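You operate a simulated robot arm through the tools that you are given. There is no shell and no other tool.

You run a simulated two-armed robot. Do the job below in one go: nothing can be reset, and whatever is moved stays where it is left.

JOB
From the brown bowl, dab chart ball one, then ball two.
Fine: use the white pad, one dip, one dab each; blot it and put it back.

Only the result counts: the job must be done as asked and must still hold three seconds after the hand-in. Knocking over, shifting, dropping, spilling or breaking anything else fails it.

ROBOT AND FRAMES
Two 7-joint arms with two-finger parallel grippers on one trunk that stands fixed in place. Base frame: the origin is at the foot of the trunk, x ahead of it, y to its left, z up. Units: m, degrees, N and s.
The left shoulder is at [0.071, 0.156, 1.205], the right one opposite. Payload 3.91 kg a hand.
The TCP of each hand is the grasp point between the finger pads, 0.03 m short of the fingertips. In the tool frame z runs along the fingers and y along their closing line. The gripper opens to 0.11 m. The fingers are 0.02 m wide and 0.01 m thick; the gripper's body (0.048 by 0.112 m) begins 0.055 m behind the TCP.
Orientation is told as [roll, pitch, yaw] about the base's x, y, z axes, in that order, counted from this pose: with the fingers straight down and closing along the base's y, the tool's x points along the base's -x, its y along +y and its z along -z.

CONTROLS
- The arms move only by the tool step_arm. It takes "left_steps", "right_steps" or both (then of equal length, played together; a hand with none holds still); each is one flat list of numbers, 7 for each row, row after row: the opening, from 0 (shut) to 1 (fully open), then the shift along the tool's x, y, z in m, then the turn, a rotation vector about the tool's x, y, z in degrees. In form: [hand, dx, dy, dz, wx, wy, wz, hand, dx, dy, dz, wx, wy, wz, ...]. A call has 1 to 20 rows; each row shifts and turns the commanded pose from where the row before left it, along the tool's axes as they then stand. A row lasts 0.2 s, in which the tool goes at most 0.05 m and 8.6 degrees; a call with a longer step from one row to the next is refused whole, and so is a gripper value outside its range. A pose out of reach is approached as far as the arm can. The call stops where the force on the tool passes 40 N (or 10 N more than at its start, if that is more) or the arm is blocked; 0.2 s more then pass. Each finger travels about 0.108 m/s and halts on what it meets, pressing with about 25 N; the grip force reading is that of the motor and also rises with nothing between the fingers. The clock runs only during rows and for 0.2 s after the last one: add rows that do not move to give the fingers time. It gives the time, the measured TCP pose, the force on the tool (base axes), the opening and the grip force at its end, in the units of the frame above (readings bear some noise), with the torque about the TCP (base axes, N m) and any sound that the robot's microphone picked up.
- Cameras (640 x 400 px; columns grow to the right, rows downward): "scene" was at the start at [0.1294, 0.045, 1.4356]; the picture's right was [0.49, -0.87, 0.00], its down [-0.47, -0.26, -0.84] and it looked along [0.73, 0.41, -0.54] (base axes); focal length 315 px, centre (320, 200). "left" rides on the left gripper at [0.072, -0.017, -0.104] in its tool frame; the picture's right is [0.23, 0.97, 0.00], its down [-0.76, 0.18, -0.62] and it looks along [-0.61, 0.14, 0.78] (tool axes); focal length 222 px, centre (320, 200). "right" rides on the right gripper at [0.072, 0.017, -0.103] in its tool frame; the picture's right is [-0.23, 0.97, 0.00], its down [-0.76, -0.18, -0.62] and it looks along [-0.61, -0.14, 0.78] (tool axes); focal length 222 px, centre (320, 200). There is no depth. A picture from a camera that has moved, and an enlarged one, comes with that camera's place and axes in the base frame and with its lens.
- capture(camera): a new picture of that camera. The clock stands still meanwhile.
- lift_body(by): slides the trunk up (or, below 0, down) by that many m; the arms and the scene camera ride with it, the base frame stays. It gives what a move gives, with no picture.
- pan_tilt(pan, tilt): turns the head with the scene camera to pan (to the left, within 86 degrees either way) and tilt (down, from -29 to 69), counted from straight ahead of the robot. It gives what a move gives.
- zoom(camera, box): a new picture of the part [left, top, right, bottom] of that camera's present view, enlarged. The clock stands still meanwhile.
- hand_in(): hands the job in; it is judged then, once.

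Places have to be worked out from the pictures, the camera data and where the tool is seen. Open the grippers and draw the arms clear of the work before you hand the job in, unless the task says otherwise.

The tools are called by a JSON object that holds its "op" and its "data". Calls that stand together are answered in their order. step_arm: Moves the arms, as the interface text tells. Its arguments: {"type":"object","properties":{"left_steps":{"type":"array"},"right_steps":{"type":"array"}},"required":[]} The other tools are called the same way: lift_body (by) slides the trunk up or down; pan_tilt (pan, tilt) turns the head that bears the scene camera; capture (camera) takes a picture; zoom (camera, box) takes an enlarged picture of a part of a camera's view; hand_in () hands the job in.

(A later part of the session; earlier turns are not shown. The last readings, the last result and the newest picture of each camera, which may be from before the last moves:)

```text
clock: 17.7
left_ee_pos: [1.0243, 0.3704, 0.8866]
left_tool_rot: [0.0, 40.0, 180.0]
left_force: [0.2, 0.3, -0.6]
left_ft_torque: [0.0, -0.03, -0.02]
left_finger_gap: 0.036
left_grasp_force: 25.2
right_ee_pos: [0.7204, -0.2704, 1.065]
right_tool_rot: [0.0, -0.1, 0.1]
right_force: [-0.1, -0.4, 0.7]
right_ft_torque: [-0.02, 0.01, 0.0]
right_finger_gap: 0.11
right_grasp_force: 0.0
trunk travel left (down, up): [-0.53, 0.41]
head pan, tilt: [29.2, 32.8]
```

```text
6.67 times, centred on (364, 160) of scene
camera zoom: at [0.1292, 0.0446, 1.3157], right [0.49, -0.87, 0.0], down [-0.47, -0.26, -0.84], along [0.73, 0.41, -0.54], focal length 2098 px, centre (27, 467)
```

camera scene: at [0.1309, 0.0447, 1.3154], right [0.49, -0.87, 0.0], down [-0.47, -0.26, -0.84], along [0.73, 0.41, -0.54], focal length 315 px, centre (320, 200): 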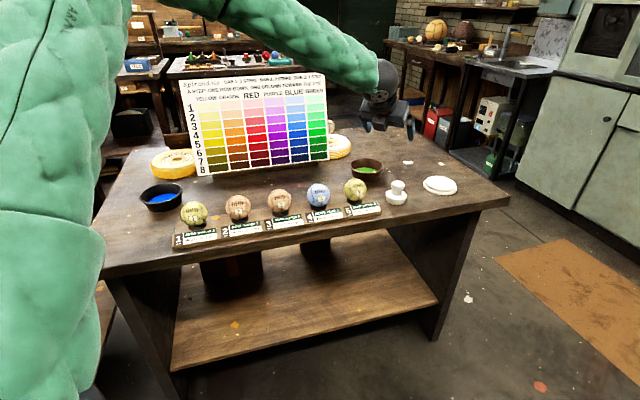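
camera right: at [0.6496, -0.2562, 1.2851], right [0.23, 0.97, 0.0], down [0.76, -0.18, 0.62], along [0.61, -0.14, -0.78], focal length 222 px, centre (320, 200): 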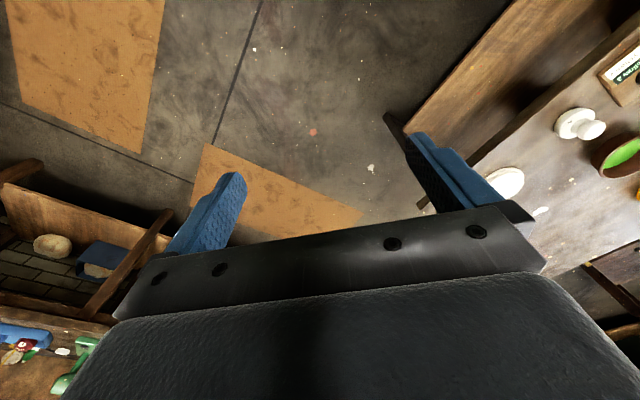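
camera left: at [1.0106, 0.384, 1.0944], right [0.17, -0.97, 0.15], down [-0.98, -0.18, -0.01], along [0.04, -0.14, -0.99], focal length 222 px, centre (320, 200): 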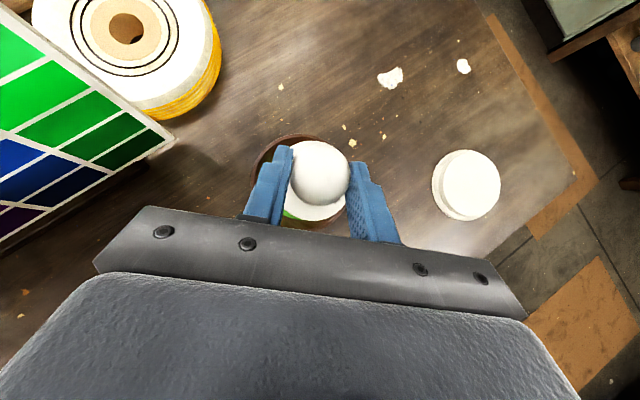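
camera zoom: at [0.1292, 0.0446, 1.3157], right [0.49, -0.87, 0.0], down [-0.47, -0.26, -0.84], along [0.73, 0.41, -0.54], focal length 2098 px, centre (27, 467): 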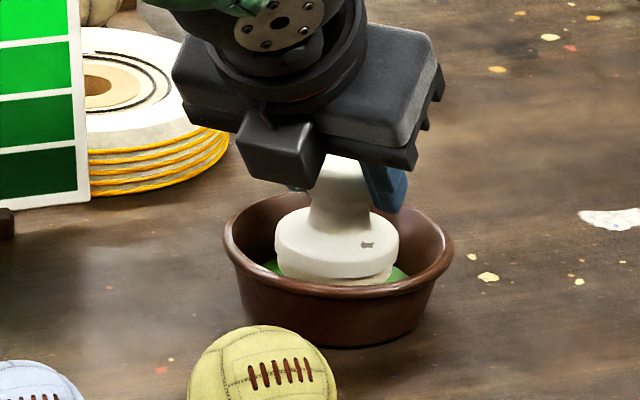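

Well centred with a clear ring of dye all round. I lower another 10 mm and watch the force.

{"op": "step_arm", "data": {"left_steps": [0, -0.00321, 0, 0.00383, 0, 0, 0, 0, -0.00321, 0, 0.00383, 0, 0, 0, 0, 0, 0, 0, 0, 0, 0]}}

{"op": "zoom", "data": {"camera": "left", "box": [192, 90, 448, 250]}}

{"op": "zoom", "data": {"camera": "scene", "box": [316, 130, 412, 190]}}

```text
clock: 18.5
left_ee_pos: [1.0244, 0.3705, 0.8756]
left_tool_rot: [0.0, 40.0, -180.0]
left_force: [0.4, 0.0, 0.0]
left_ft_torque: [-0.01, 0.05, -0.01]
left_finger_gap: 0.0359
left_grasp_force: 25.4
right_ee_pos: [0.7197, -0.2705, 1.0634]
right_tool_rot: [0.1, -0.1, 0.1]
right_force: [-0.8, 0.7, -0.1]
right_ft_torque: [0.0, 0.0, -0.03]
right_finger_gap: 0.11
right_grasp_force: 0.0
trunk travel left (down, up): [-0.53, 0.41]
head pan, tilt: [29.2, 32.8]
```

```text
2.50 times, centred on (320, 170) of left
camera zoom: at [1.0125, 0.387, 1.0016], right [0.17, -0.97, 0.15], down [-0.98, -0.18, -0.01], along [0.04, -0.14, -0.99], focal length 555 px, centre (320, 275)
```

zoom: 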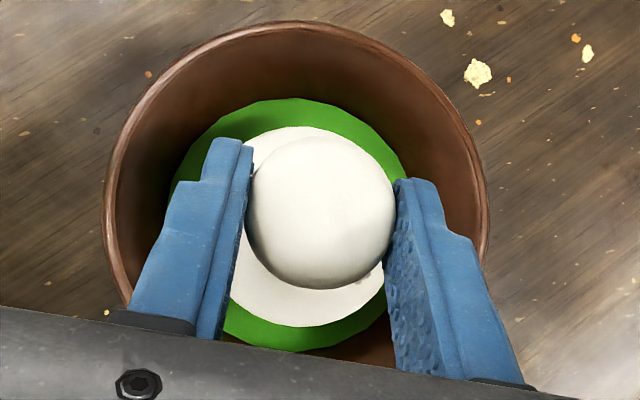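

```text
6.67 times, centred on (364, 160) of scene
camera zoom: at [0.1295, 0.0446, 1.3156], right [0.49, -0.87, 0.0], down [-0.47, -0.26, -0.84], along [0.73, 0.41, -0.54], focal length 2098 px, centre (27, 467)
```

zoom: 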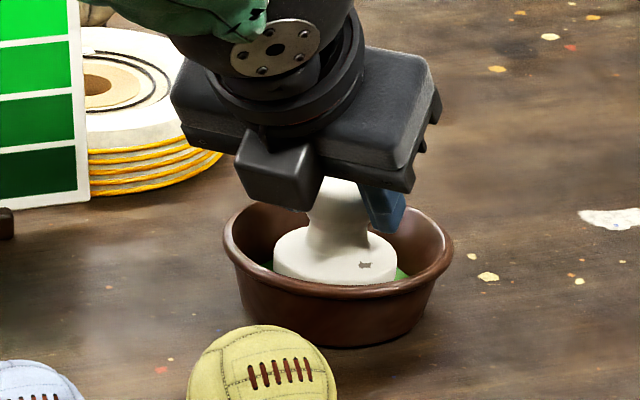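

No contact force yet at TCP z≈0.875. I go down 3 mm more and read force.

{"op": "step_arm", "data": {"left_steps": [0, -0.00193, 0, 0.0023, 0, 0, 0, 0, 0, 0, 0, 0, 0, 0]}}

{"op": "zoom", "data": {"camera": "scene", "box": [340, 150, 396, 185]}}

```text
clock: 19.1
left_ee_pos: [1.023, 0.3705, 0.8728]
left_tool_rot: [0.0, 40.0, -180.0]
left_force: [-0.4, 0.1, 0.1]
left_ft_torque: [0.01, 0.02, 0.03]
left_finger_gap: 0.0362
left_grasp_force: 25.3
right_ee_pos: [0.7209, -0.2712, 1.0632]
right_tool_rot: [0.0, 0.0, 0.0]
right_force: [-0.3, -0.7, 0.4]
right_ft_torque: [0.01, 0.01, -0.01]
right_finger_gap: 0.1102
right_grasp_force: 0.1
trunk travel left (down, up): [-0.53, 0.41]
head pan, tilt: [29.2, 32.8]
```

```text
11.43 times, centred on (368, 168) of scene
camera zoom: at [0.1295, 0.0446, 1.3157], right [0.49, -0.87, 0.0], down [-0.47, -0.26, -0.84], along [0.73, 0.41, -0.54], focal length 3597 px, centre (-229, 571)
```

zoom: 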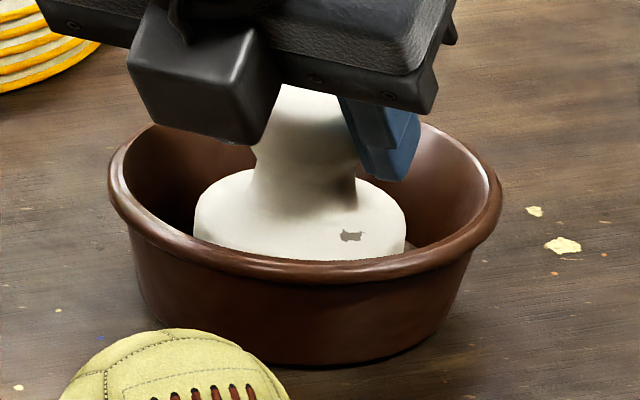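

The green is no longer visible from the side; I check from the hand camera.

{"op": "zoom", "data": {"camera": "left", "box": [192, 90, 448, 250]}}

{"op": "zoom", "data": {"camera": "scene", "box": [316, 130, 412, 190]}}

```text
2.50 times, centred on (320, 170) of left
camera zoom: at [1.0123, 0.3866, 0.9986], right [0.17, -0.97, 0.15], down [-0.98, -0.18, -0.01], along [0.04, -0.14, -0.99], focal length 555 px, centre (320, 275)
```

zoom: 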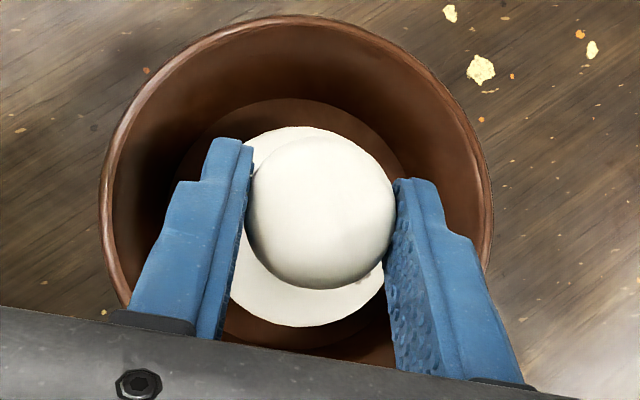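

```text
6.67 times, centred on (364, 160) of scene
camera zoom: at [0.1295, 0.0446, 1.3157], right [0.49, -0.87, 0.0], down [-0.47, -0.26, -0.84], along [0.73, 0.41, -0.54], focal length 2098 px, centre (27, 467)
```

zoom: 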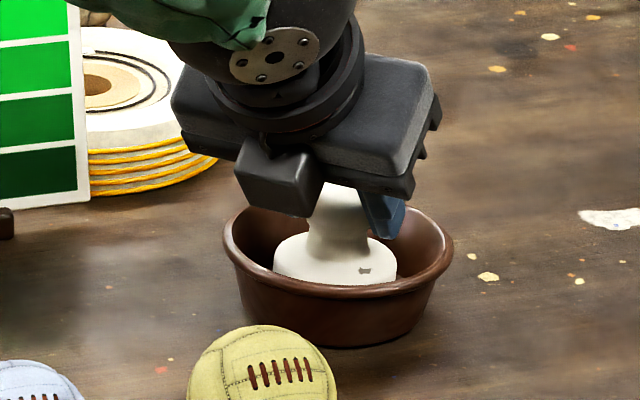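

The dye has been taken up by the pad (the bowl now shows empty), so the dip is done. I raise the pad straight up well clear and check it.

{"op": "step_arm", "data": {"left_steps": [0, 0.00643, 0, -0.00766, 0, 0, 0, 0, 0.01286, 0, -0.01532, 0, 0, 0, 0, 0.01647, 0, -0.01962, 0, 0, 0, 0, 0.01647, 0, -0.01962, 0, 0, 0, 0, 0.01647, 0, -0.01962, 0, 0, 0, 0, 0.01647, 0, -0.01962, 0, 0, 0, 0, 0, 0, 0, 0, 0, 0]}}

{"op": "capture", "data": {"camera": "left"}}

{"op": "zoom", "data": {"camera": "scene", "box": [300, 80, 428, 190]}}

```text
clock: 20.7
left_ee_pos: [1.0253, 0.3705, 1.0026]
left_tool_rot: [0.1, 39.9, -180.0]
left_force: [0.0, 0.2, 0.2]
left_ft_torque: [0.02, 0.01, -0.02]
left_finger_gap: 0.0363
left_grasp_force: 24.9
right_ee_pos: [0.7213, -0.2699, 1.0631]
right_tool_rot: [0.1, 0.1, 0.0]
right_force: [-0.3, -0.8, -0.1]
right_ft_torque: [-0.02, 0.03, -0.03]
right_finger_gap: 0.1097
right_grasp_force: 0.1
trunk travel left (down, up): [-0.53, 0.41]
head pan, tilt: [29.2, 32.8]
```

```text
taken
camera left: at [1.0129, 0.3875, 1.1292], right [0.17, -0.97, 0.15], down [-0.98, -0.18, -0.01], along [0.04, -0.14, -0.99], focal length 222 px, centre (320, 200)
```

left: 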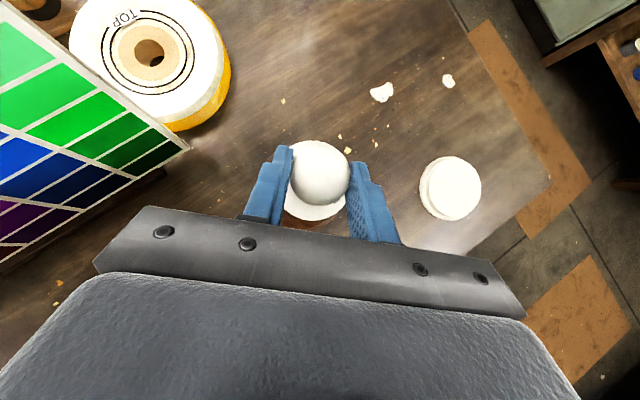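

```text
3.64 times, centred on (364, 135) of scene
camera zoom: at [0.13, 0.0447, 1.3155], right [0.49, -0.87, 0.0], down [-0.47, -0.26, -0.84], along [0.73, 0.41, -0.54], focal length 1144 px, centre (160, 436)
```

zoom: 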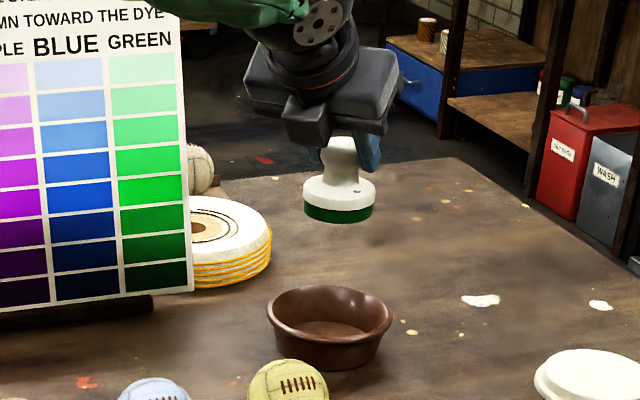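

The felt is loaded dark green and the bowl hasn't moved. I carry the pad, high over the table, to a viewing spot near balls 1 and 2.

{"op": "step_arm", "data": {"left_steps": [0, -0.02817, -0.01917, -0.02647, 0, 0, 0, 0, -0.02817, -0.01917, -0.02647, 0, 0, 0, 0, -0.02817, -0.01917, -0.02647, 0, 0, 0, 0, -0.02817, -0.01917, -0.02647, 0, 0, 0, 0, -0.02817, -0.01917, -0.02647, 0, 0, 0, 0, -0.02817, -0.01917, -0.02647, 0, 0, 0, 0, -0.02817, -0.01917, -0.02647, 0, 0, 0]}}

```text
clock: 22.3
left_ee_pos: [0.7519, 0.5047, 1.0191]
left_tool_rot: [0.1, 40.0, 179.9]
left_force: [-1.4, 0.7, -1.5]
left_ft_torque: [-0.03, -0.01, -0.03]
left_finger_gap: 0.0363
left_grasp_force: 25.0
right_ee_pos: [0.7184, -0.2693, 1.0659]
right_tool_rot: [-0.1, -0.1, -0.1]
right_force: [-0.5, -0.1, 1.1]
right_ft_torque: [0.03, -0.01, -0.03]
right_finger_gap: 0.11
right_grasp_force: 0.0
trunk travel left (down, up): [-0.53, 0.41]
head pan, tilt: [29.2, 32.8]
```

The arm tracks well; I finish the carry and look.

{"op": "step_arm", "data": {"left_steps": [0, -0.02817, -0.01917, -0.02647, 0, 0, 0, 0, -0.02817, -0.01917, -0.02647, 0, 0, 0, 0, -0.02817, -0.01917, -0.02647, 0, 0, 0, 0, -0.02817, -0.01917, -0.02647, 0, 0, 0, 0, -0.02817, -0.01917, -0.02647, 0, 0, 0, 0, 0, 0, 0, 0, 0, 0]}}

{"op": "capture", "data": {"camera": "left"}}

{"op": "capture", "data": {"camera": "scene"}}

```text
clock: 23.7
left_ee_pos: [0.5608, 0.6029, 1.0297]
left_tool_rot: [0.1, 39.9, -179.9]
left_force: [-0.1, -0.4, -1.3]
left_ft_torque: [-0.02, 0.0, 0.01]
left_finger_gap: 0.0362
left_grasp_force: 25.4
right_ee_pos: [0.7212, -0.2692, 1.0628]
right_tool_rot: [0.1, 0.1, 0.0]
right_force: [0.1, 0.2, 0.0]
right_ft_torque: [-0.03, 0.03, -0.02]
right_finger_gap: 0.1101
right_grasp_force: 0.0
trunk travel left (down, up): [-0.53, 0.41]
head pan, tilt: [29.2, 32.8]
```

```text
taken
camera left: at [0.5484, 0.6195, 1.1567], right [0.17, -0.97, 0.15], down [-0.98, -0.18, -0.01], along [0.04, -0.14, -0.99], focal length 222 px, centre (320, 200)
```

left: 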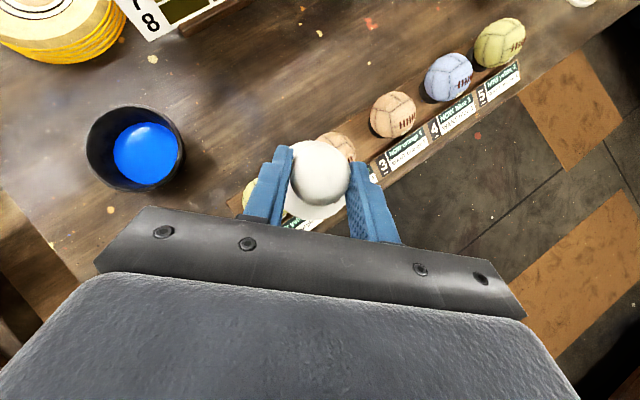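

```text
taken
camera scene: at [0.1305, 0.0452, 1.3154], right [0.49, -0.87, 0.0], down [-0.47, -0.26, -0.84], along [0.73, 0.41, -0.54], focal length 315 px, centre (320, 200)
```

scene: 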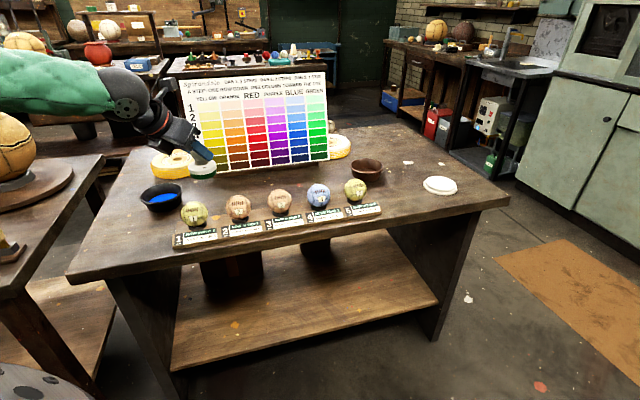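

I zoom to fix the ball positions from both cameras.

{"op": "zoom", "data": {"camera": "left", "box": [352, 0, 544, 120]}}

{"op": "zoom", "data": {"camera": "left", "box": [224, 110, 416, 230]}}

{"op": "zoom", "data": {"camera": "scene", "box": [160, 180, 288, 260]}}

{"op": "zoom", "data": {"camera": "scene", "box": [256, 160, 384, 240]}}

```text
3.33 times, centred on (448, 60) of left
camera zoom: at [0.5484, 0.6195, 1.1567], right [0.17, -0.97, 0.15], down [-0.98, -0.18, -0.01], along [0.04, -0.14, -0.99], focal length 740 px, centre (-107, 667)
```

zoom: 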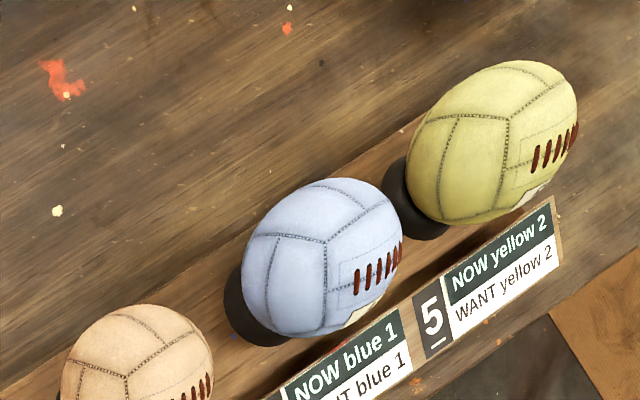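

```text
3.33 times, centred on (320, 170) of left
camera zoom: at [0.5484, 0.6195, 1.1567], right [0.17, -0.97, 0.15], down [-0.98, -0.18, -0.01], along [0.04, -0.14, -0.99], focal length 740 px, centre (320, 300)
```

zoom: 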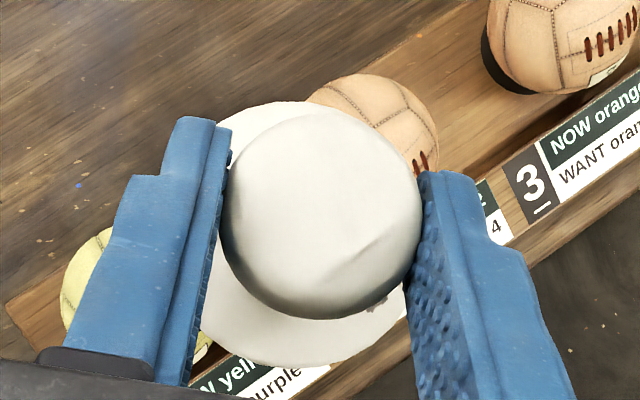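

```text
5.00 times, centred on (224, 220) of scene
camera zoom: at [0.1305, 0.0452, 1.3154], right [0.49, -0.87, 0.0], down [-0.47, -0.26, -0.84], along [0.73, 0.41, -0.54], focal length 1574 px, centre (800, 100)
```

zoom: 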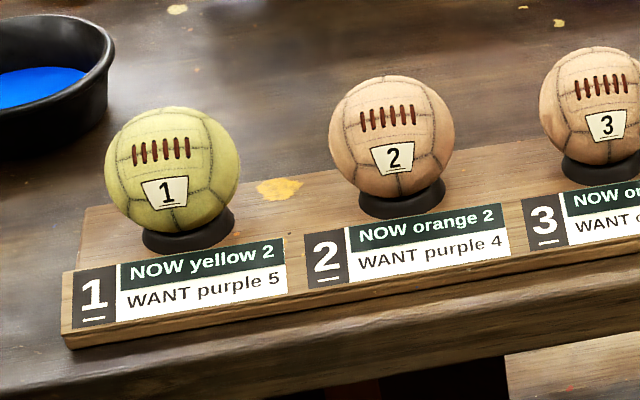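

```text
5.00 times, centred on (320, 200) of scene
camera zoom: at [0.1305, 0.0452, 1.3154], right [0.49, -0.87, 0.0], down [-0.47, -0.26, -0.84], along [0.73, 0.41, -0.54], focal length 1574 px, centre (320, 200)
```

zoom: 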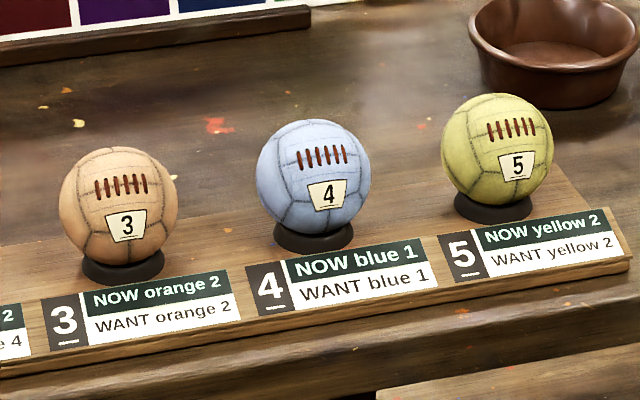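

Balls solved: ball 1 ≈ (0.547, 0.646), ball 2 ≈ (0.624, 0.567), centre z≈0.851, top ≈0.883 (spacing consistent along the row). I move over ball 1 and come down to ~2 cm above it.

{"op": "step_arm", "data": {"left_steps": [0, -0.00855, -0.023, -0.00715, 0, 0, 0, 0, -0.00855, -0.023, -0.00715, 0, 0, 0, 0, -0.01393, 0, 0.0166, 0, 0, 0, 0, -0.01393, 0, 0.0166, 0, 0, 0, 0, -0.01393, 0, 0.0166, 0, 0, 0, 0, 0, 0, 0, 0, 0, 0]}}

{"op": "capture", "data": {"camera": "left"}}

{"op": "zoom", "data": {"camera": "scene", "box": [130, 165, 258, 245]}}

```text
clock: 25.1
left_ee_pos: [0.5347, 0.6475, 0.9656]
left_tool_rot: [-0.1, 40.1, -180.0]
left_force: [0.6, -0.4, -0.3]
left_ft_torque: [-0.01, 0.01, 0.01]
left_finger_gap: 0.0363
left_grasp_force: 25.0
right_ee_pos: [0.7206, -0.2701, 1.064]
right_tool_rot: [0.0, 0.0, -0.1]
right_force: [-0.7, 1.2, -0.2]
right_ft_torque: [0.01, -0.01, 0.0]
right_finger_gap: 0.11
right_grasp_force: 0.0
trunk travel left (down, up): [-0.53, 0.41]
head pan, tilt: [29.2, 32.8]
```

```text
taken
camera left: at [0.524, 0.6631, 1.0917], right [0.17, -0.97, 0.15], down [-0.98, -0.18, -0.01], along [0.04, -0.14, -0.99], focal length 222 px, centre (320, 200)
```

left: 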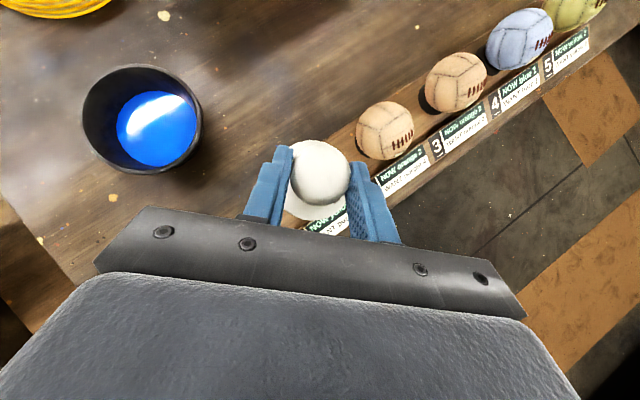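

```text
5.00 times, centred on (194, 205) of scene
camera zoom: at [0.1287, 0.0446, 1.3157], right [0.49, -0.87, 0.0], down [-0.47, -0.26, -0.84], along [0.73, 0.41, -0.54], focal length 1574 px, centre (950, 175)
```

zoom: 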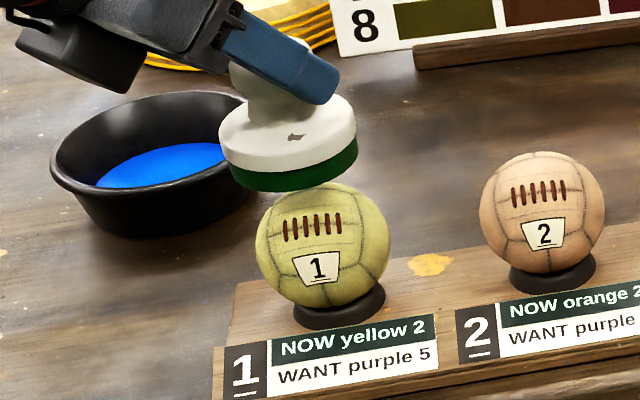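

Pad is 2 cm over ball 1, within ~3 mm of centre. I lower 12 mm, nudging 2 mm in x.

{"op": "step_arm", "data": {"left_steps": [0, -0.0031, 0, 0.00525, 0, 0, 0, 0, -0.0031, 0, 0.00525, 0, 0, 0, 0, 0, 0, 0, 0, 0, 0]}}

{"op": "zoom", "data": {"camera": "scene", "box": [160, 175, 240, 225]}}

```text
clock: 25.9
left_ee_pos: [0.5372, 0.6479, 0.9533]
left_tool_rot: [0.0, 40.0, -180.1]
left_force: [1.1, 0.5, -0.7]
left_ft_torque: [-0.04, 0.0, 0.0]
left_finger_gap: 0.0361
left_grasp_force: 25.2
right_ee_pos: [0.7209, -0.27, 1.0638]
right_tool_rot: [0.0, 0.0, 0.0]
right_force: [-0.1, -0.3, 0.4]
right_ft_torque: [0.01, -0.01, 0.01]
right_finger_gap: 0.1101
right_grasp_force: 0.0
trunk travel left (down, up): [-0.53, 0.41]
head pan, tilt: [29.2, 32.8]
```

```text
8.00 times, centred on (200, 200) of scene
camera zoom: at [0.1292, 0.0448, 1.3157], right [0.49, -0.87, 0.0], down [-0.47, -0.26, -0.84], along [0.73, 0.41, -0.54], focal length 2518 px, centre (1280, 200)
```

zoom: 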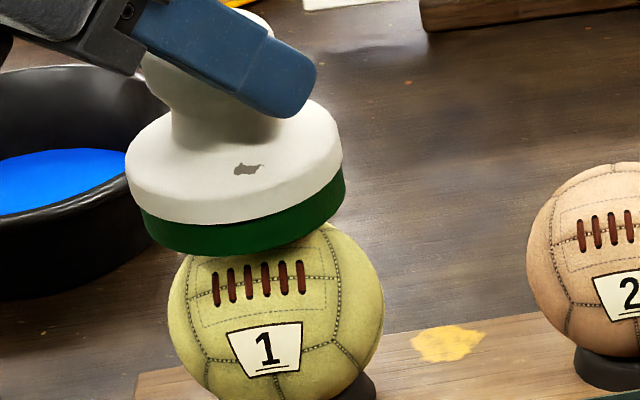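

Felt is ~6 mm above ball 1's top. I correct 3 mm sideways and lower 4 mm.

{"op": "step_arm", "data": {"left_steps": [0, -0.0015, 0.0026, 0.0041, 0, 0, 0, 0, 0, 0, 0, 0, 0, 0]}}

{"op": "zoom", "data": {"camera": "scene", "box": [160, 175, 240, 225]}}

```text
clock: 26.5
left_ee_pos: [0.5388, 0.6431, 0.9495]
left_tool_rot: [0.0, 40.0, -180.1]
left_force: [0.6, -0.8, -0.1]
left_ft_torque: [0.01, 0.0, -0.02]
left_finger_gap: 0.0359
left_grasp_force: 24.7
right_ee_pos: [0.7211, -0.27, 1.0645]
right_tool_rot: [0.0, 0.0, 0.0]
right_force: [-0.6, 0.9, 0.8]
right_ft_torque: [-0.01, 0.0, -0.04]
right_finger_gap: 0.1103
right_grasp_force: 0.1
trunk travel left (down, up): [-0.53, 0.41]
head pan, tilt: [29.2, 32.8]
```

```text
8.00 times, centred on (200, 200) of scene
camera zoom: at [0.129, 0.0448, 1.3157], right [0.49, -0.87, 0.0], down [-0.47, -0.26, -0.84], along [0.73, 0.41, -0.54], focal length 2518 px, centre (1280, 200)
```

zoom: 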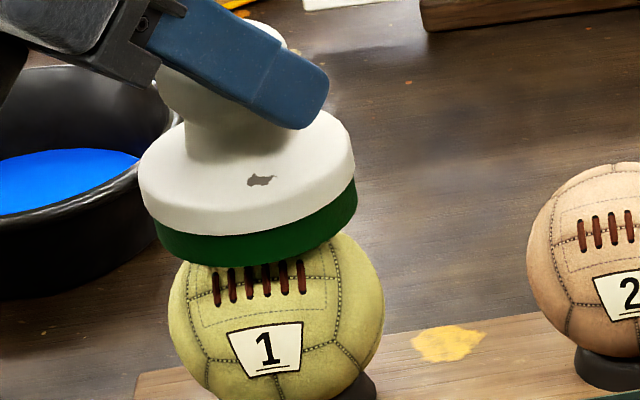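

Aligned; no contact yet. I lower in 2 mm steps.

{"op": "step_arm", "data": {"left_steps": [0, -0.0013, 0, 0.0015, 0, 0, 0, 0, 0, 0, 0, 0, 0, 0]}}

{"op": "zoom", "data": {"camera": "scene", "box": [160, 175, 240, 225]}}

```text
clock: 27.1
left_ee_pos: [0.5392, 0.6444, 0.9478]
left_tool_rot: [0.0, 40.1, -179.9]
left_force: [-0.3, 0.5, -0.2]
left_ft_torque: [-0.01, -0.01, 0.01]
left_finger_gap: 0.0361
left_grasp_force: 25.0
right_ee_pos: [0.7205, -0.2708, 1.0635]
right_tool_rot: [0.0, 0.1, 0.0]
right_force: [0.8, 0.0, -0.6]
right_ft_torque: [0.03, 0.0, 0.0]
right_finger_gap: 0.11
right_grasp_force: 0.0
trunk travel left (down, up): [-0.53, 0.41]
head pan, tilt: [29.2, 32.8]
```

```text
8.00 times, centred on (200, 200) of scene
camera zoom: at [0.1292, 0.0449, 1.3157], right [0.49, -0.87, 0.0], down [-0.47, -0.26, -0.84], along [0.73, 0.41, -0.54], focal length 2518 px, centre (1280, 200)
```

zoom: 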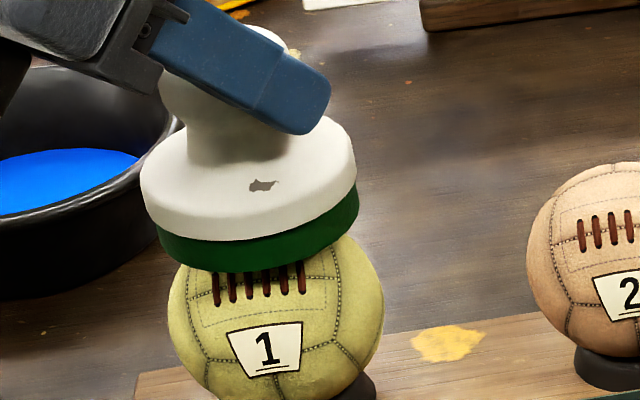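

No contact yet; another 2 mm down.

{"op": "step_arm", "data": {"left_steps": [0, -0.0013, 0, 0.0015, 0, 0, 0, 0, 0, 0, 0, 0, 0, 0]}}

{"op": "zoom", "data": {"camera": "scene", "box": [160, 175, 240, 225]}}

```text
clock: 27.7
left_ee_pos: [0.5388, 0.6435, 0.9464]
left_tool_rot: [0.0, 40.1, -180.0]
left_force: [0.0, -0.4, -0.5]
left_ft_torque: [0.01, 0.03, 0.0]
left_finger_gap: 0.0359
left_grasp_force: 24.8
right_ee_pos: [0.7205, -0.2705, 1.063]
right_tool_rot: [0.0, -0.1, 0.0]
right_force: [0.2, 0.6, 1.1]
right_ft_torque: [0.01, -0.01, -0.03]
right_finger_gap: 0.1101
right_grasp_force: 0.1
trunk travel left (down, up): [-0.53, 0.41]
head pan, tilt: [29.2, 32.8]
```

```text
8.00 times, centred on (200, 200) of scene
camera zoom: at [0.1291, 0.0449, 1.3157], right [0.49, -0.87, 0.0], down [-0.47, -0.26, -0.84], along [0.73, 0.41, -0.54], focal length 2518 px, centre (1280, 200)
```

zoom: 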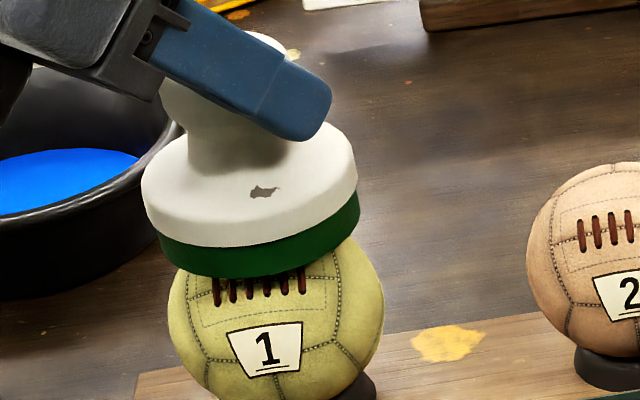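

Still not touching; 1.5 mm more.

{"op": "step_arm", "data": {"left_steps": [0, -0.00096, 0, 0.00115, 0, 0, 0, 0, 0, 0, 0, 0, 0, 0]}}

{"op": "zoom", "data": {"camera": "scene", "box": [160, 175, 240, 225]}}

```text
clock: 28.3
left_ee_pos: [0.5395, 0.6439, 0.9459]
left_tool_rot: [0.0, 40.1, 179.9]
left_force: [1.2, 0.4, 6.6]
left_ft_torque: [0.0, -0.12, -0.01]
left_finger_gap: 0.0362
left_grasp_force: 25.4
right_ee_pos: [0.7203, -0.2702, 1.063]
right_tool_rot: [0.1, 0.0, 0.0]
right_force: [-0.4, 0.1, -0.3]
right_ft_torque: [-0.01, -0.01, 0.0]
right_finger_gap: 0.11
right_grasp_force: 0.0
trunk travel left (down, up): [-0.53, 0.41]
head pan, tilt: [29.2, 32.8]
```

```text
8.00 times, centred on (200, 200) of scene
camera zoom: at [0.1289, 0.0444, 1.3158], right [0.49, -0.87, 0.0], down [-0.47, -0.26, -0.84], along [0.73, 0.41, -0.54], focal length 2518 px, centre (1280, 200)
```

zoom: 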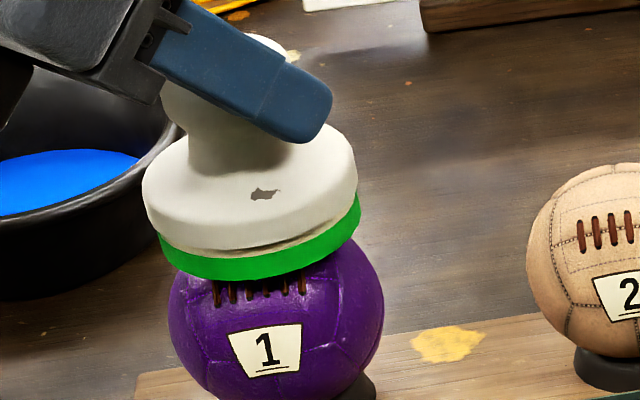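

Contact with 6.6 N: ball 1 turned purple and the felt is one shade lighter. I lift straight up 6 cm, then shift by the ball spacing to above ball 2.

{"op": "step_arm", "data": {"left_steps": [0, 0.01286, 0, -0.01532, 0, 0, 0, 0, 0.01286, 0, -0.01532, 0, 0, 0, 0, 0.01286, 0, -0.01532, 0, 0, 0, 0, 0.01973, 0.02593, 0.01657, 0, 0, 0, 0, 0.01973, 0.02593, 0.01657, 0, 0, 0, 0, 0.01973, 0.02593, 0.01657, 0, 0, 0, 0, 0, 0, 0, 0, 0, 0]}}

{"op": "capture", "data": {"camera": "left"}}

{"op": "zoom", "data": {"camera": "scene", "box": [170, 150, 298, 230]}}

```text
clock: 29.9
left_ee_pos: [0.6164, 0.5657, 1.0034]
left_tool_rot: [0.0, 40.0, -179.9]
left_force: [-0.7, -0.1, -0.5]
left_ft_torque: [-0.03, -0.03, 0.0]
left_finger_gap: 0.0362
left_grasp_force: 25.0
right_ee_pos: [0.7208, -0.271, 1.0643]
right_tool_rot: [0.1, 0.0, 0.0]
right_force: [-0.1, 0.5, 0.1]
right_ft_torque: [0.01, 0.0, 0.0]
right_finger_gap: 0.1098
right_grasp_force: 0.0
trunk travel left (down, up): [-0.53, 0.41]
head pan, tilt: [29.2, 32.8]
```

```text
taken
camera left: at [0.6037, 0.5826, 1.1289], right [0.17, -0.97, 0.15], down [-0.98, -0.18, -0.01], along [0.04, -0.14, -0.99], focal length 222 px, centre (320, 200)
```

left: 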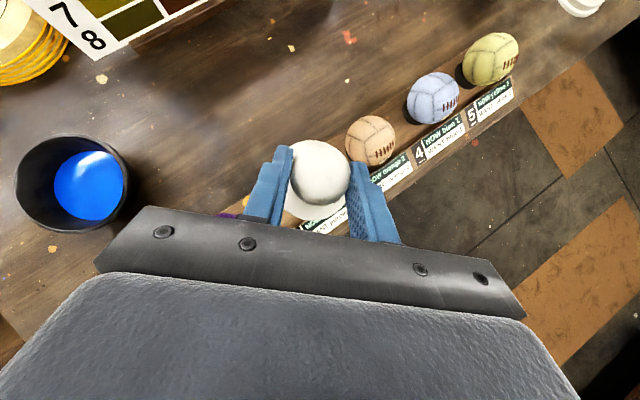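

```text
5.00 times, centred on (234, 190) of scene
camera zoom: at [0.128, 0.0445, 1.3158], right [0.49, -0.87, 0.0], down [-0.47, -0.26, -0.84], along [0.73, 0.41, -0.54], focal length 1574 px, centre (750, 250)
```

zoom: 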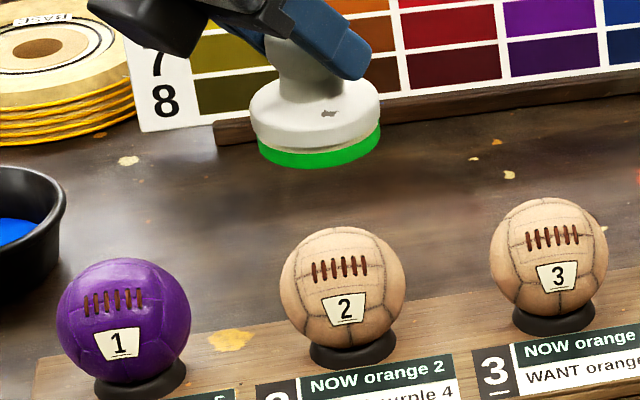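

Ball 1 is evenly purple and the pad is above ball 2. I descend 5 cm (contact expected after ~6 cm).

{"op": "step_arm", "data": {"left_steps": [0, -0.01072, 0, 0.01277, 0, 0, 0, 0, -0.01072, 0, 0.01277, 0, 0, 0, 0, -0.01072, 0, 0.01277, 0, 0, 0, 0, 0, 0, 0, 0, 0, 0]}}

{"op": "zoom", "data": {"camera": "scene", "box": [200, 165, 280, 215]}}

```text
clock: 30.9
left_ee_pos: [0.6155, 0.5645, 0.952]
left_tool_rot: [0.1, 40.0, -179.9]
left_force: [0.4, -0.3, -1.5]
left_ft_torque: [-0.02, 0.01, -0.03]
left_finger_gap: 0.0362
left_grasp_force: 25.0
right_ee_pos: [0.7202, -0.2707, 1.064]
right_tool_rot: [0.0, 0.0, 0.1]
right_force: [0.0, 0.5, 0.0]
right_ft_torque: [-0.01, -0.02, -0.03]
right_finger_gap: 0.1099
right_grasp_force: 0.0
trunk travel left (down, up): [-0.53, 0.41]
head pan, tilt: [29.2, 32.8]
```

```text
8.00 times, centred on (240, 190) of scene
camera zoom: at [0.129, 0.0446, 1.3157], right [0.49, -0.87, 0.0], down [-0.47, -0.26, -0.84], along [0.73, 0.41, -0.54], focal length 2518 px, centre (960, 280)
```

zoom: 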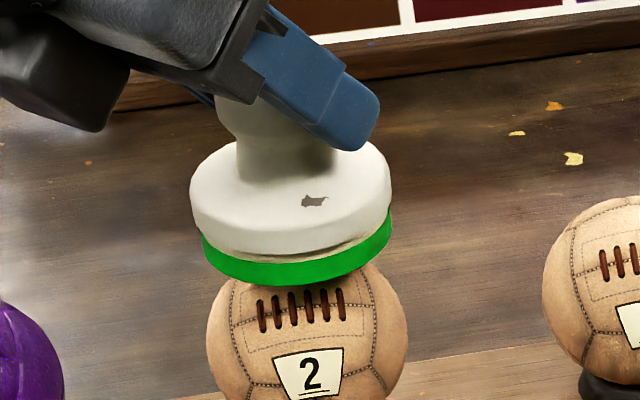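

Alignment over ball 2 is as good as it was for ball 1. I lower 6 mm more, then small steps.

{"op": "step_arm", "data": {"left_steps": [0, -0.00193, 0, 0.0023, 0, 0, 0, 0, -0.00193, 0, 0.0023, 0, 0, 0, 0, 0, 0, 0, 0, 0, 0]}}

{"op": "zoom", "data": {"camera": "scene", "box": [200, 165, 280, 215]}}

```text
clock: 31.7
left_ee_pos: [0.6182, 0.566, 0.9489]
left_tool_rot: [0.0, 40.0, -180.0]
left_force: [-0.4, 0.5, -0.9]
left_ft_torque: [0.0, 0.0, -0.05]
left_finger_gap: 0.0363
left_grasp_force: 24.9
right_ee_pos: [0.7208, -0.2701, 1.0648]
right_tool_rot: [-0.1, 0.0, 0.0]
right_force: [-0.5, -0.1, -0.2]
right_ft_torque: [0.02, -0.01, -0.02]
right_finger_gap: 0.1101
right_grasp_force: 0.0
trunk travel left (down, up): [-0.53, 0.41]
head pan, tilt: [29.2, 32.8]
```

```text
8.00 times, centred on (240, 190) of scene
camera zoom: at [0.1292, 0.0448, 1.3157], right [0.49, -0.87, 0.0], down [-0.47, -0.26, -0.84], along [0.73, 0.41, -0.54], focal length 2518 px, centre (960, 280)
```

zoom: 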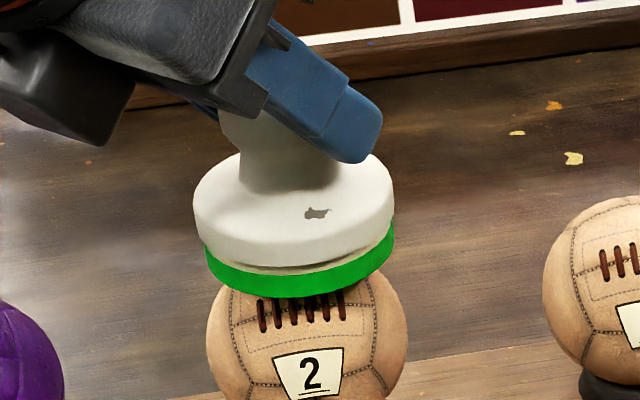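

Not touching yet; 2 mm more.

{"op": "step_arm", "data": {"left_steps": [0, -0.00129, 0, 0.00153, 0, 0, 0, 0, 0, 0, 0, 0, 0, 0]}}

{"op": "zoom", "data": {"camera": "scene", "box": [200, 165, 280, 215]}}

```text
clock: 32.3
left_ee_pos: [0.6173, 0.5657, 0.9455]
left_tool_rot: [0.0, 40.0, -180.1]
left_force: [-0.4, 0.5, -0.6]
left_ft_torque: [-0.01, -0.01, 0.02]
left_finger_gap: 0.0364
left_grasp_force: 25.0
right_ee_pos: [0.7204, -0.2719, 1.0643]
right_tool_rot: [0.0, 0.0, 0.0]
right_force: [-0.2, 0.5, 0.3]
right_ft_torque: [0.01, 0.0, 0.02]
right_finger_gap: 0.11
right_grasp_force: 0.1
trunk travel left (down, up): [-0.53, 0.41]
head pan, tilt: [29.2, 32.8]
```

```text
8.00 times, centred on (240, 190) of scene
camera zoom: at [0.1292, 0.0448, 1.3157], right [0.49, -0.87, 0.0], down [-0.47, -0.26, -0.84], along [0.73, 0.41, -0.54], focal length 2518 px, centre (960, 280)
```

zoom: 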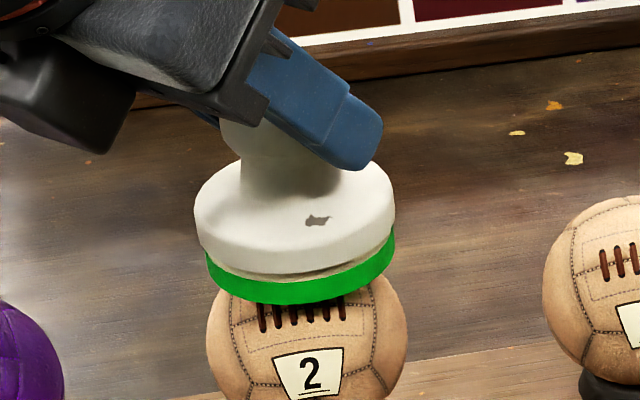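

Still no contact; 1.5 mm more.

{"op": "step_arm", "data": {"left_steps": [0, -0.00096, 0, 0.00115, 0, 0, 0, 0, 0, 0, 0, 0, 0, 0]}}

{"op": "zoom", "data": {"camera": "scene", "box": [200, 165, 280, 215]}}

```text
clock: 32.9
left_ee_pos: [0.6176, 0.5658, 0.9462]
left_tool_rot: [0.0, 40.0, 180.0]
left_force: [1.5, -0.2, 7.0]
left_ft_torque: [0.03, -0.17, -0.02]
left_finger_gap: 0.0362
left_grasp_force: 25.4
right_ee_pos: [0.7199, -0.2713, 1.0639]
right_tool_rot: [0.0, 0.0, 0.1]
right_force: [0.6, 0.2, 0.2]
right_ft_torque: [-0.03, 0.01, 0.02]
right_finger_gap: 0.11
right_grasp_force: 0.1
trunk travel left (down, up): [-0.53, 0.41]
head pan, tilt: [29.2, 32.8]
```

```text
8.00 times, centred on (240, 190) of scene
camera zoom: at [0.1288, 0.0443, 1.3159], right [0.49, -0.87, 0.0], down [-0.47, -0.26, -0.84], along [0.73, 0.41, -0.54], focal length 2518 px, centre (960, 280)
```

zoom: 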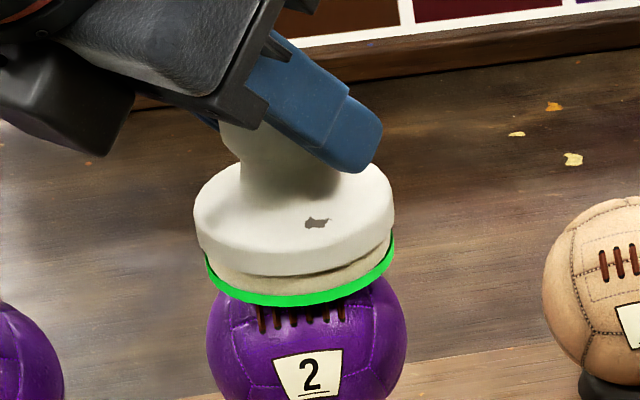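

Ball 2 turned purple at a 7 N touch. I lift straight up and carry the pad back between balls and chart toward the blotting disc.

{"op": "step_arm", "data": {"left_steps": [0, 0.01607, 0, -0.01917, 0, 0, 0, 0, 0.01607, 0, -0.01917, 0, 0, 0, 0, 0.01607, 0, -0.01917, 0, 0, 0, 0, 0.02745, 0.01643, 0.02303, 0, 0, 0, 0, 0.02745, 0.01643, 0.02303, 0, 0, 0, 0, 0.02745, 0.01643, 0.02303, 0, 0, 0, 0, 0.02745, 0.01643, 0.02303, 0, 0, 0, 0, 0.02626, 0.02857, 0.02204, 0, 0, 0, 0, 0.02626, 0.02857, 0.02204, 0, 0, 0, 0, 0.02626, 0.02857, 0.02204, 0, 0, 0, 0, 0.02626, 0.02857, 0.02204, 0, 0, 0, 0, 0.02626, 0.02857, 0.02204, 0, 0, 0, 0, 0.02626, 0.02857, 0.02204, 0, 0, 0, 0, 0.02626, 0.02857, 0.02204, 0, 0, 0, 0, 0, 0, 0, 0, 0, 0]}}

{"op": "capture", "data": {"camera": "scene"}}

{"op": "zoom", "data": {"camera": "scene", "box": [160, 170, 390, 260]}}

{"op": "capture", "data": {"camera": "left"}}

```text
clock: 36.1
left_ee_pos: [0.9993, 0.2995, 1.0229]
left_tool_rot: [0.0, 40.1, -180.0]
left_force: [-0.1, -0.2, -0.1]
left_ft_torque: [-0.03, 0.04, 0.05]
left_finger_gap: 0.036
left_grasp_force: 25.0
right_ee_pos: [0.7197, -0.2705, 1.0646]
right_tool_rot: [0.0, 0.0, 0.0]
right_force: [-0.5, 1.4, -0.5]
right_ft_torque: [0.02, -0.05, 0.03]
right_finger_gap: 0.11
right_grasp_force: 0.1
trunk travel left (down, up): [-0.53, 0.41]
head pan, tilt: [29.2, 32.8]
```

```text
taken
camera scene: at [0.1282, 0.0446, 1.3159], right [0.49, -0.87, 0.0], down [-0.47, -0.26, -0.84], along [0.73, 0.41, -0.54], focal length 315 px, centre (320, 200)
```

scene: 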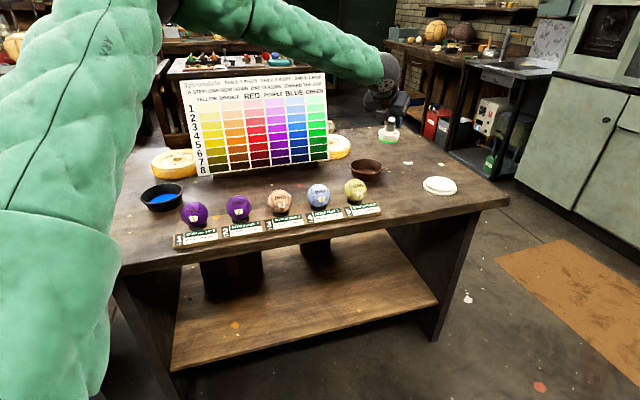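

```text
2.78 times, centred on (275, 215) of scene
camera zoom: at [0.1282, 0.0446, 1.3159], right [0.49, -0.87, 0.0], down [-0.47, -0.26, -0.84], along [0.73, 0.41, -0.54], focal length 876 px, centre (445, 158)
```

zoom: 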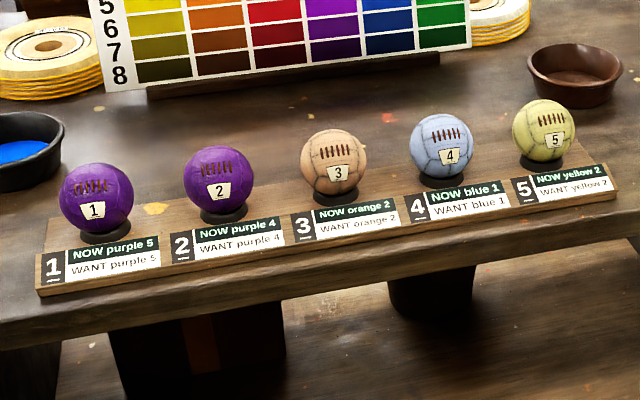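

```text
taken
camera left: at [0.9885, 0.3168, 1.1485], right [0.17, -0.97, 0.15], down [-0.98, -0.18, -0.01], along [0.04, -0.14, -0.99], focal length 222 px, centre (320, 200)
```

left: 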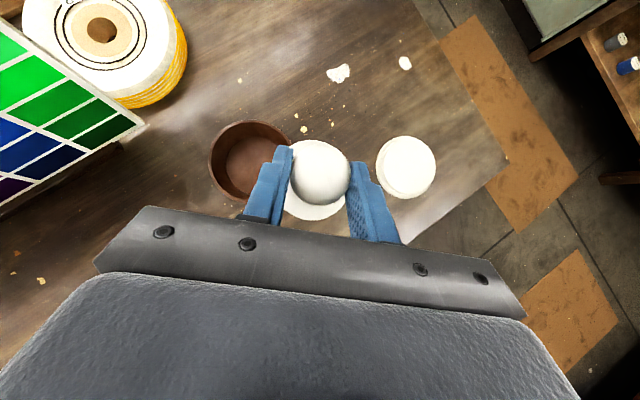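

Labels now read purple 5 and purple 4, as wanted. I move over the white blotting disc (felt centre ≈ (1.076, 0.1435)).

{"op": "step_arm", "data": {"left_steps": [0, 0.00716, 0.03094, 0.01122, 0, 0, 0, 0, 0.00716, 0.03094, 0.01122, 0, 0, 0, 0, 0.00716, 0.03094, 0.01122, 0, 0, 0, 0, 0.00716, 0.03094, 0.01122, 0, 0, 0, 0, 0.00716, 0.03094, 0.01122, 0, 0, 0, 0, 0, 0, 0, 0, 0, 0]}}

{"op": "zoom", "data": {"camera": "left", "box": [224, 110, 416, 230]}}

{"op": "zoom", "data": {"camera": "scene", "box": [376, 120, 504, 200]}}

```text
clock: 37.5
left_ee_pos: [1.0054, 0.191, 1.0163]
left_tool_rot: [0.2, 40.0, -180.0]
left_force: [0.7, -0.2, 0.7]
left_ft_torque: [-0.01, 0.04, 0.0]
left_finger_gap: 0.0363
left_grasp_force: 25.0
left hand out of reach, approached as far as the arm can: row 3, 4, 5
right_ee_pos: [0.7221, -0.2705, 1.0638]
right_tool_rot: [0.0, 0.0, 0.0]
right_force: [0.8, -0.4, -0.1]
right_ft_torque: [-0.01, 0.01, -0.01]
right_finger_gap: 0.1099
right_grasp_force: 0.0
trunk travel left (down, up): [-0.53, 0.41]
head pan, tilt: [29.2, 32.8]
```

```text
3.33 times, centred on (320, 170) of left
camera zoom: at [0.9921, 0.2089, 1.1415], right [0.17, -0.97, 0.15], down [-0.98, -0.18, -0.01], along [0.04, -0.14, -0.99], focal length 740 px, centre (320, 300)
```

zoom: 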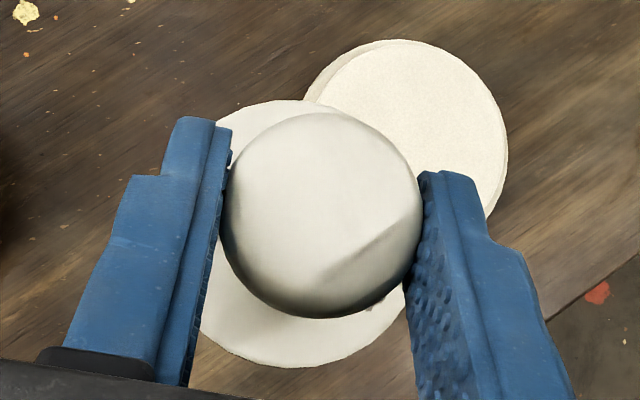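

```text
5.00 times, centred on (440, 160) of scene
camera zoom: at [0.1295, 0.0447, 1.3157], right [0.49, -0.87, 0.0], down [-0.47, -0.26, -0.84], along [0.73, 0.41, -0.54], focal length 1574 px, centre (-280, 400)
```

zoom: 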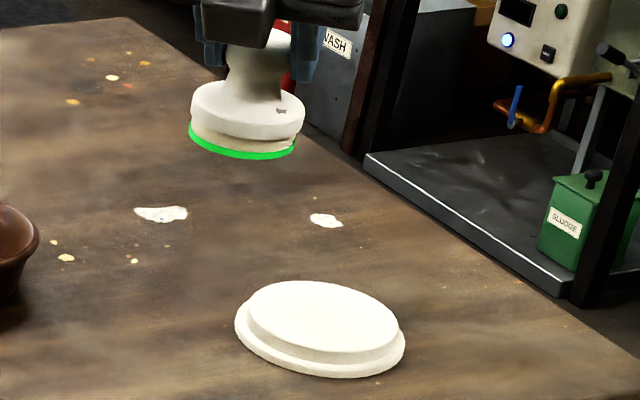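

The left hand ran out of reach at this height (stopped at (1.005, 0.191)). I back off a little to see how the commanded pose behaves.

{"op": "step_arm", "data": {"left_steps": [0, -0.023, -0.03, -0.0193, 0, 0, 0, 0, 0, 0, 0, 0, 0, 0]}}

```text
clock: 38.1
left_ee_pos: [0.9776, 0.2229, 1.015]
left_tool_rot: [0.0, 39.9, 180.0]
left_force: [0.1, 0.0, -1.1]
left_ft_torque: [-0.01, 0.04, 0.01]
left_finger_gap: 0.0361
left_grasp_force: 25.5
right_ee_pos: [0.7224, -0.2722, 1.0616]
right_tool_rot: [0.0, 0.2, -0.1]
right_force: [0.5, -0.3, -0.5]
right_ft_torque: [-0.01, 0.02, -0.01]
right_finger_gap: 0.1103
right_grasp_force: 0.2
trunk travel left (down, up): [-0.53, 0.41]
head pan, tilt: [29.2, 32.8]
```

The command resets to where the arm stopped. I lower to z≈0.94 (level with the shoulder for longest reach, over bare table) and try again.

{"op": "step_arm", "data": {"left_steps": [0, -0.01607, 0, 0.01917, 0, 0, 0, 0, -0.01607, 0, 0.01917, 0, 0, 0, 0, -0.01607, 0, 0.01917, 0, 0, 0, 0, 0.01648, 0.01938, 0.01383, 0, 0, 0, 0, 0.01648, 0.01938, 0.01383, 0, 0, 0, 0, 0.01648, 0.01938, 0.01383, 0, 0, 0, 0, 0.01648, 0.01938, 0.01383, 0, 0, 0, 0, 0, 0, 0, 0, 0, 0]}}

```text
clock: 39.9
left_ee_pos: [0.9956, 0.2041, 0.9584]
left_tool_rot: [-0.1, 40.0, -180.0]
left_force: [-0.5, -0.1, -0.7]
left_ft_torque: [0.01, 0.0, 0.04]
left_finger_gap: 0.0364
left_grasp_force: 24.7
left hand out of reach, approached as far as the arm can: row 4, 5, 6, 7
right_ee_pos: [0.7208, -0.2699, 1.0644]
right_tool_rot: [0.0, 0.2, -0.1]
right_force: [-0.6, 0.6, 0.6]
right_ft_torque: [0.0, 0.06, 0.02]
right_finger_gap: 0.1099
right_grasp_force: 0.1
trunk travel left (down, up): [-0.53, 0.41]
head pan, tilt: [29.2, 32.8]
```

Lower was no better, so this is a joint limit rather than plain distance. I back off 2 cm and yaw the hand 25° (wrist swung toward +y, as it effectively was at the bowl), then test again.

{"op": "step_arm", "data": {"left_steps": [0, -0.0153, 0, -0.0129, 0, 0, 0, 0, 0, 0, 0, -5.36, 0, 6.38, 0, 0, 0, 0, -5.36, 0, 6.38, 0, 0, 0, 0, -5.36, 0, 6.38, 0, 0, 0, 0, 0, 0, 0, 0]}}

```text
refused: steps must hold 7 numbers for each row
```

I had miscounted a row; resending correctly.

{"op": "step_arm", "data": {"left_steps": [0, -0.0153, 0, -0.0129, 0, 0, 0, 0, 0, 0, 0, -5.36, 0, 6.38, 0, 0, 0, 0, -5.36, 0, 6.38, 0, 0, 0, 0, -5.36, 0, 6.38, 0, 0, 0, 0, 0, 0, 0]}}

```text
clock: 41.1
left_ee_pos: [0.9764, 0.2036, 0.9601]
left_tool_rot: [0.0, 40.0, 154.9]
left_force: [-1.1, 0.3, -0.5]
left_ft_torque: [0.0, 0.0, 0.0]
left_finger_gap: 0.0363
left_grasp_force: 24.8
right_ee_pos: [0.7211, -0.2715, 1.0644]
right_tool_rot: [0.0, 0.0, 0.0]
right_force: [-0.3, -0.2, 0.4]
right_ft_torque: [-0.01, -0.01, 0.0]
right_finger_gap: 0.11
right_grasp_force: 0.0
trunk travel left (down, up): [-0.53, 0.41]
head pan, tilt: [29.2, 32.8]
```

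Yaw accepted. I try moving to the disc again.

{"op": "step_arm", "data": {"left_steps": [0, 0.01973, 0.00318, 0.01655, 0, 0, 0, 0, 0.01973, 0.00318, 0.01655, 0, 0, 0, 0, 0.01973, 0.00318, 0.01655, 0, 0, 0, 0, 0.01973, 0.00318, 0.01655, 0, 0, 0, 0, 0, 0, 0, 0, 0, 0]}}

```text
clock: 42.3
left_ee_pos: [1.0115, 0.1832, 0.9713]
left_tool_rot: [0.0, 39.9, 155.0]
left_force: [0.8, 0.1, -0.9]
left_ft_torque: [-0.01, 0.01, -0.01]
left_finger_gap: 0.0359
left_grasp_force: 25.0
left hand out of reach, approached as far as the arm can: row 2, 3, 4
right_ee_pos: [0.7208, -0.2709, 1.0644]
right_tool_rot: [0.0, -0.1, 0.0]
right_force: [-0.1, 0.1, -1.2]
right_ft_torque: [0.03, 0.01, 0.03]
right_finger_gap: 0.1098
right_grasp_force: 0.1
trunk travel left (down, up): [-0.53, 0.41]
head pan, tilt: [29.2, 32.8]
```

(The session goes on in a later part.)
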